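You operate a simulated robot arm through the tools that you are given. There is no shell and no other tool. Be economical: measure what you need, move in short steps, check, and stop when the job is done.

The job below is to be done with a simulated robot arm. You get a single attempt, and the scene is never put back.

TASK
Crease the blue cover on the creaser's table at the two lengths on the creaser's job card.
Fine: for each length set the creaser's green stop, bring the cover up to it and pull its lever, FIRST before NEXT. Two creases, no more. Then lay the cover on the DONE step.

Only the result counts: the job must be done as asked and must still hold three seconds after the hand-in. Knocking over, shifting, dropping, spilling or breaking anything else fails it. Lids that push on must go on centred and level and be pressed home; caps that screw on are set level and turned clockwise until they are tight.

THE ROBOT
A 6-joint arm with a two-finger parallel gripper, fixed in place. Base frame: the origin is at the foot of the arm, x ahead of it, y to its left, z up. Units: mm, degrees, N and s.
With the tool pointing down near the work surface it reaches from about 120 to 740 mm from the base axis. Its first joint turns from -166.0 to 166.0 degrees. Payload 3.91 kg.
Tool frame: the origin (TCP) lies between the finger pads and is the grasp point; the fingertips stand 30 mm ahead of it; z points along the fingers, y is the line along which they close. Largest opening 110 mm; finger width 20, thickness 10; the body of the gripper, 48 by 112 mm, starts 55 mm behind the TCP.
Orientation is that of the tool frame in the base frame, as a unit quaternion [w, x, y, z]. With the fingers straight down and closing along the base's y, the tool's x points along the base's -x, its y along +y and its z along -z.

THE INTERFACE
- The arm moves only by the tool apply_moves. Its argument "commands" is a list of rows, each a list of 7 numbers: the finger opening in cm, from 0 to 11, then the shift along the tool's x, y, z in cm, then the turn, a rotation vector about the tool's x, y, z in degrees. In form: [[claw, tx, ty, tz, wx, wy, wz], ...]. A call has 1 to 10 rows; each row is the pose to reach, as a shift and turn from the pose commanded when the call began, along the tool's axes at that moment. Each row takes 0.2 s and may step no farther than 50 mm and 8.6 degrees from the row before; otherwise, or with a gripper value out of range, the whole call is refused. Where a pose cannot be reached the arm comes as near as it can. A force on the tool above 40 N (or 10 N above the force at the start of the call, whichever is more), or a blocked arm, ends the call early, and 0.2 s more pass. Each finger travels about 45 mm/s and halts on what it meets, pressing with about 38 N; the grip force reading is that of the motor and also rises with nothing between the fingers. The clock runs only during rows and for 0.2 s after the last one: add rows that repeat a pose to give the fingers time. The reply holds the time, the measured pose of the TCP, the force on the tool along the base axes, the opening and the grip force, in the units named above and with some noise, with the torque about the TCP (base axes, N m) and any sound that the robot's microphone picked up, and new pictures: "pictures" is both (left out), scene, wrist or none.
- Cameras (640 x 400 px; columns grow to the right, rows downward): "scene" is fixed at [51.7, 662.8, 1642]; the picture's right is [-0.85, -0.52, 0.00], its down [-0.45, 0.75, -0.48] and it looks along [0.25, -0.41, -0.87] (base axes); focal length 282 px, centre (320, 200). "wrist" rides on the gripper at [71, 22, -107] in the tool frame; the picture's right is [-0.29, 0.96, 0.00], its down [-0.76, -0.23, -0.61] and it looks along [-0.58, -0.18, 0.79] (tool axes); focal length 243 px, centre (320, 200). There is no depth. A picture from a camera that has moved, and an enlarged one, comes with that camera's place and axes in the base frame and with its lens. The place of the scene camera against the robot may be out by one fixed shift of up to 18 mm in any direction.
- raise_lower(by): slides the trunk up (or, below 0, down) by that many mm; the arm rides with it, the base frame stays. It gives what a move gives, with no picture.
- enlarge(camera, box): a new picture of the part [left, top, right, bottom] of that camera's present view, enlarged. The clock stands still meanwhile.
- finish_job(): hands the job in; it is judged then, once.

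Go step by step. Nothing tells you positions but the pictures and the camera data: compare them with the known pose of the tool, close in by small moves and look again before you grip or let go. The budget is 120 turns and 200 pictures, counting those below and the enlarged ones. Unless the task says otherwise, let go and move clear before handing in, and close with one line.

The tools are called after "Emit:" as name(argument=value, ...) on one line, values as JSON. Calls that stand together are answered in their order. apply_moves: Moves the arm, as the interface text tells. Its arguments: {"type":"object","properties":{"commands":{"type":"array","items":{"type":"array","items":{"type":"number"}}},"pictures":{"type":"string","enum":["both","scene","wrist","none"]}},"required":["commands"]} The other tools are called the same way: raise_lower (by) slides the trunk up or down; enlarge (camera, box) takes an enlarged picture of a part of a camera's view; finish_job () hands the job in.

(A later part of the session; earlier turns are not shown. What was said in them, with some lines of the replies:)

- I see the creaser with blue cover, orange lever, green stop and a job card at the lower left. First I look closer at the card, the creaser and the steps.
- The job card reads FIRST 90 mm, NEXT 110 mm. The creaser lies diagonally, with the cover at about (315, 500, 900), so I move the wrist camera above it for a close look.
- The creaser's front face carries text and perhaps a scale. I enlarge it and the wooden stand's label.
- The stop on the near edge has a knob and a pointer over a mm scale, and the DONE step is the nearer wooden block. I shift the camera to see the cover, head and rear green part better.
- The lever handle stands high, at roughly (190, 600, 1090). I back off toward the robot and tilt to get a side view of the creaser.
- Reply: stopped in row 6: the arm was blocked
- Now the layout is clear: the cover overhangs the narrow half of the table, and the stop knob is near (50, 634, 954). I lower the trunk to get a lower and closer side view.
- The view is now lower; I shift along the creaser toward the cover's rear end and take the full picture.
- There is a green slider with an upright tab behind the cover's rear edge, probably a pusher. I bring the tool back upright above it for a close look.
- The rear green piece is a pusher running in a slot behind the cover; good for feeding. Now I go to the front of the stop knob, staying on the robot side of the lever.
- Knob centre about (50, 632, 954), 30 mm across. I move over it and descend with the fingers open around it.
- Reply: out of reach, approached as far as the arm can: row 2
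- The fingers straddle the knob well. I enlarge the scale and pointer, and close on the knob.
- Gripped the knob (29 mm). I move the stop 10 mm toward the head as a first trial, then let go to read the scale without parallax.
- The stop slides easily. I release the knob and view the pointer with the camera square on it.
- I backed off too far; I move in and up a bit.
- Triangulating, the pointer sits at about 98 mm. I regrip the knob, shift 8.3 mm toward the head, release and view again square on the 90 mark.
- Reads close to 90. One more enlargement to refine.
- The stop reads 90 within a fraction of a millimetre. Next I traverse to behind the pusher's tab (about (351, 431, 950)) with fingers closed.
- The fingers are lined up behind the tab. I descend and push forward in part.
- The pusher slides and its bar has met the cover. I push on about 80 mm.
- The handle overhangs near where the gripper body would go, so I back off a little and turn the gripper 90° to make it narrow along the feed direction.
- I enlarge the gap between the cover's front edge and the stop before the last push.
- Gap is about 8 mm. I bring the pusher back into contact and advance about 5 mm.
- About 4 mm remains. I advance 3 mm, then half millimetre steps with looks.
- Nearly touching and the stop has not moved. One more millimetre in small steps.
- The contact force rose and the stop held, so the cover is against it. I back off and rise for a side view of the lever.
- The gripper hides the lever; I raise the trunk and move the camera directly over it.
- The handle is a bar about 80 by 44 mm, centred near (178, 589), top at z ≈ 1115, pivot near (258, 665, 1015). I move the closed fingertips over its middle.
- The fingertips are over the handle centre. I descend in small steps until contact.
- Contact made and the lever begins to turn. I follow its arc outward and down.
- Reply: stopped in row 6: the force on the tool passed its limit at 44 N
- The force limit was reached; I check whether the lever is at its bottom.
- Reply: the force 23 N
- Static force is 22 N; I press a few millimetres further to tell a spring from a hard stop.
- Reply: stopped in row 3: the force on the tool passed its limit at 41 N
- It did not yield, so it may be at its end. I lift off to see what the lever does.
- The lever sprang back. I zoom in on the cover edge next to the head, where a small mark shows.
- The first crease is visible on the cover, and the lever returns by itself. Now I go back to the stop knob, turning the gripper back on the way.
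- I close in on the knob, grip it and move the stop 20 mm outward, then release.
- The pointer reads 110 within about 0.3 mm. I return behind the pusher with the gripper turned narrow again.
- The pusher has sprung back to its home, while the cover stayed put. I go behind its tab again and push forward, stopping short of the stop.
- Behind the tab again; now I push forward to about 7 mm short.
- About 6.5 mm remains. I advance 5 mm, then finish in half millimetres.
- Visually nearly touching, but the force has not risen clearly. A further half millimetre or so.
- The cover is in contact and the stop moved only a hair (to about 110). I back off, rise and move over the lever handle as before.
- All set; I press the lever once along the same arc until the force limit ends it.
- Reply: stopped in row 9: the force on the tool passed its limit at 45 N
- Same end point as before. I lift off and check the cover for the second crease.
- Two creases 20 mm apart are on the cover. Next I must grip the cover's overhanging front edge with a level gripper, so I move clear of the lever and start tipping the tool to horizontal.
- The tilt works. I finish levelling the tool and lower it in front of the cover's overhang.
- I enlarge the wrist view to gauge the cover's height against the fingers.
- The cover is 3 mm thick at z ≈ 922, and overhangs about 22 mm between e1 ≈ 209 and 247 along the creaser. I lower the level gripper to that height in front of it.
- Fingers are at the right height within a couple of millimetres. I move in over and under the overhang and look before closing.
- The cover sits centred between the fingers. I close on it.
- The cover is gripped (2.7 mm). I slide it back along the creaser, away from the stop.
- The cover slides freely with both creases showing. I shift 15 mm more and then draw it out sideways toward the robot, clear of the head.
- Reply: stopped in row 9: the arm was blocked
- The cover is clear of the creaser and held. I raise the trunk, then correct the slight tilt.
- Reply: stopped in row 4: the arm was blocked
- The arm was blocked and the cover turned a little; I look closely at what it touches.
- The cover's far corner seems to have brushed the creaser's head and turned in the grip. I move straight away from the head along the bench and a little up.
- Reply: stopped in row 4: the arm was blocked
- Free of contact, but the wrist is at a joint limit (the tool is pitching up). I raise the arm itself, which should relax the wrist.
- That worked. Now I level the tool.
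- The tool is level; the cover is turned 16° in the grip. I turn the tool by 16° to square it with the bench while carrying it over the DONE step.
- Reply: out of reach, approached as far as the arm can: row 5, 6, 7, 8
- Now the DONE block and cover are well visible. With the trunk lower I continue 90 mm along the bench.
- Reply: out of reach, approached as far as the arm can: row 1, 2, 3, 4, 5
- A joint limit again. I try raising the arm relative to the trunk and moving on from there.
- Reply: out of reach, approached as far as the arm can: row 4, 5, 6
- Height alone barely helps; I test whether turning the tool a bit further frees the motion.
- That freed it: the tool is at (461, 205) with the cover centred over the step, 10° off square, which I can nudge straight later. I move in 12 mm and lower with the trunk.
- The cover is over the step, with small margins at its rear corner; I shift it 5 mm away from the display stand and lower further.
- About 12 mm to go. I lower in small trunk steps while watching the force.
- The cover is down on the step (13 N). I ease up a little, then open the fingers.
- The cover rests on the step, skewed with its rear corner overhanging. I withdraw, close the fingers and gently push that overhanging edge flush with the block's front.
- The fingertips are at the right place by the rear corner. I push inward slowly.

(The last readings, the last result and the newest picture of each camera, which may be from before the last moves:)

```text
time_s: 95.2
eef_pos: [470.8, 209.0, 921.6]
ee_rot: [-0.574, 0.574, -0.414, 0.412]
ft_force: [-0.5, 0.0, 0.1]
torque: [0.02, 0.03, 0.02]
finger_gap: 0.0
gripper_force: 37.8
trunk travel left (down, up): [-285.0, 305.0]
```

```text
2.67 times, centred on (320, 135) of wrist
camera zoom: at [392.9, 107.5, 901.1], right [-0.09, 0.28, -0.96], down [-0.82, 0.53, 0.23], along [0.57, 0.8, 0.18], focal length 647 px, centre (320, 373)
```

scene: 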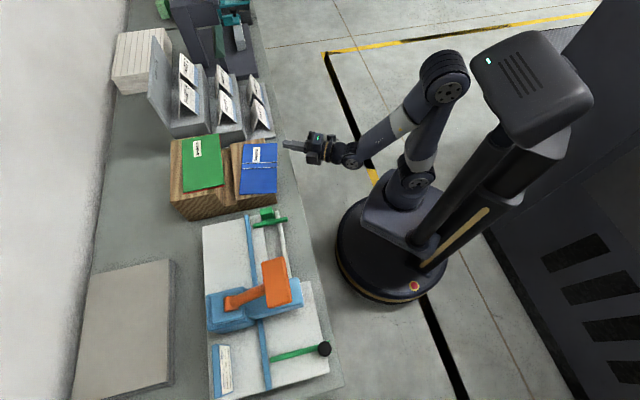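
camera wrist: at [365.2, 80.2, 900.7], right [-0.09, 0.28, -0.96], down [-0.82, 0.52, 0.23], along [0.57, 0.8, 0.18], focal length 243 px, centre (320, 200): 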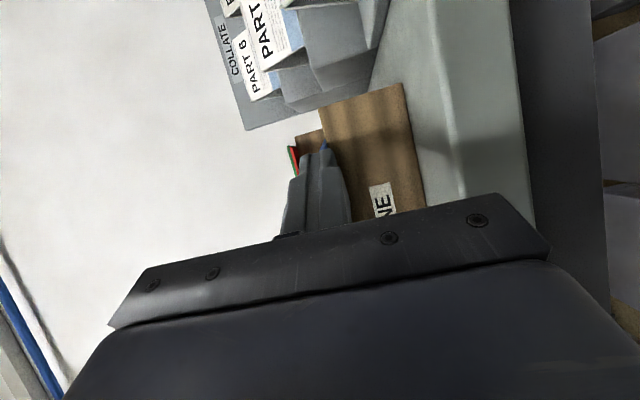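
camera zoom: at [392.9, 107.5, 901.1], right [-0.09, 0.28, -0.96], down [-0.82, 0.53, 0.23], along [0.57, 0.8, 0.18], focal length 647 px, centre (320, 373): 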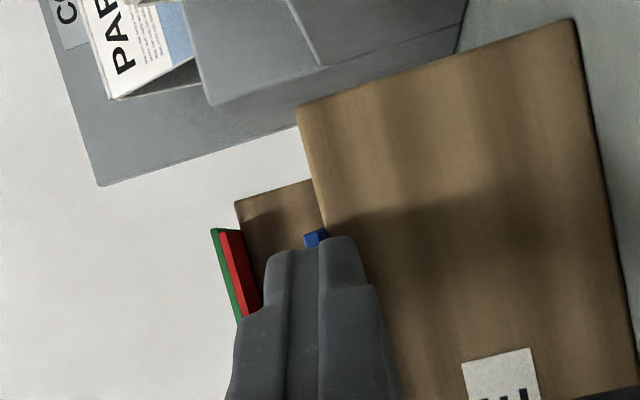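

Nearly square now. A last 5 mm push, then I withdraw.

Emit:
apply_moves(commands=[[0, -0.1, 0, 0.2, 0, 0, 0], [0, -0.2, 0, 0.4, 0, 0, 0], [0, -0.24, 0, 0.5, 0, 0, 0], [0, 0.5, 0, -1.5, 0, 0, 0], [0, 1.5, 0, -4.5, 0, 0, 0], [0, 1.5, 0, -7, 0, 0, 0]], pictures="both")

Emit:
enlarge(camera="scene", box=[160, 100, 320, 200])

Emit:
enlarge(camera="scene", box=[190, 200, 350, 300])

```text
time_s: 96.6
eef_pos: [409.9, 171.4, 919.9]
ee_rot: [0.575, -0.574, 0.413, -0.411]
ft_force: [0.6, 0.1, 0.0]
torque: [-0.01, -0.01, 0.0]
finger_gap: 0.1
gripper_force: 38.0
trunk travel left (down, up): [-285.0, 305.0]
camera wrist: at [331.7, 71.3, 900.2], right [-0.09, 0.28, -0.96], down [-0.82, 0.52, 0.23], along [0.57, 0.81, 0.18], focal length 243 px, centre (320, 200)
```

scene: 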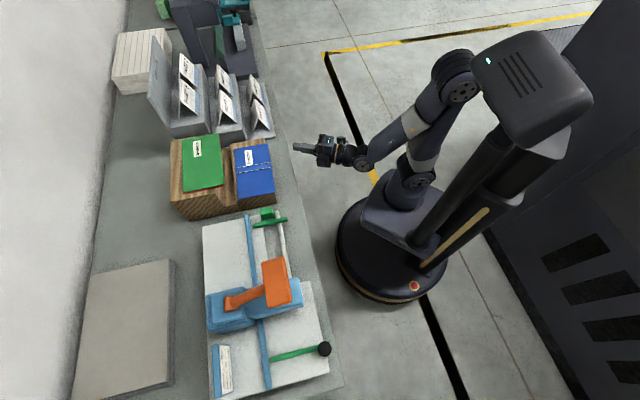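
wrist: 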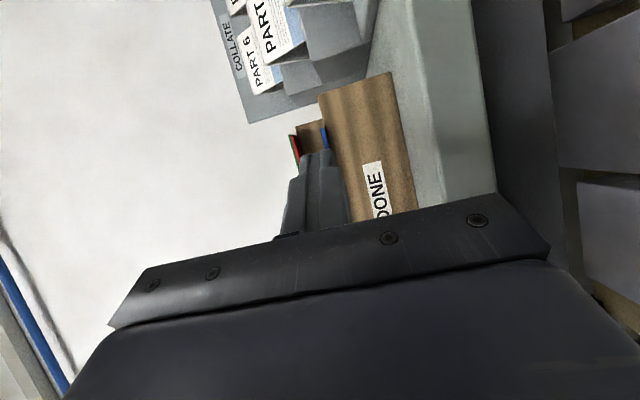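

```text
4.00 times, centred on (240, 150) of scene
camera zoom: at [51.7, 662.8, 1642.0], right [-0.85, -0.52, 0.0], down [-0.45, 0.75, -0.48], along [0.25, -0.41, -0.87], focal length 1126 px, centre (640, 400)
```

zoom: 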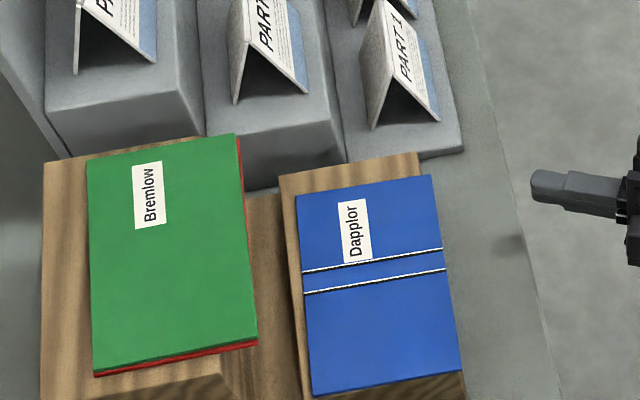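

```text
4.00 times, centred on (270, 250) of scene
camera zoom: at [51.7, 662.8, 1642.0], right [-0.85, -0.52, 0.0], down [-0.45, 0.75, -0.48], along [0.25, -0.41, -0.87], focal length 1126 px, centre (520, 0)
```

zoom: 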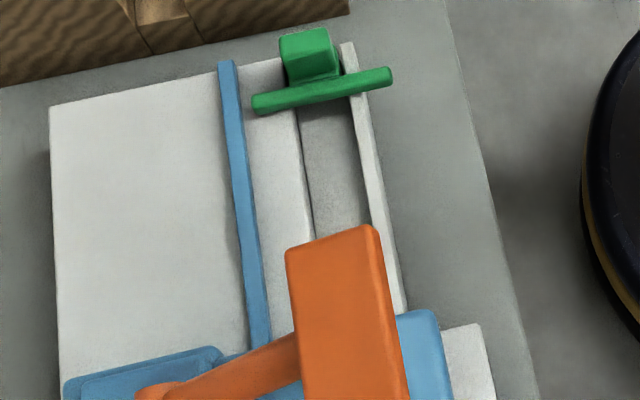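

The cover lies squarely on the DONE step with both creases, the creaser and its surroundings are undisturbed, and the gripper is clear. I hand in.

Emit:
finish_job()

```text
The job is handed in.
```

I creased the blue cover twice, at about 90 mm first and then about 110 mm (stop set by reading its pointer, within roughly 0.3 mm), laid it on the DONE step, and handed the job in. While I lifted the cover out, its corner brushed the creaser's head, but nothing looks moved in the pictures.
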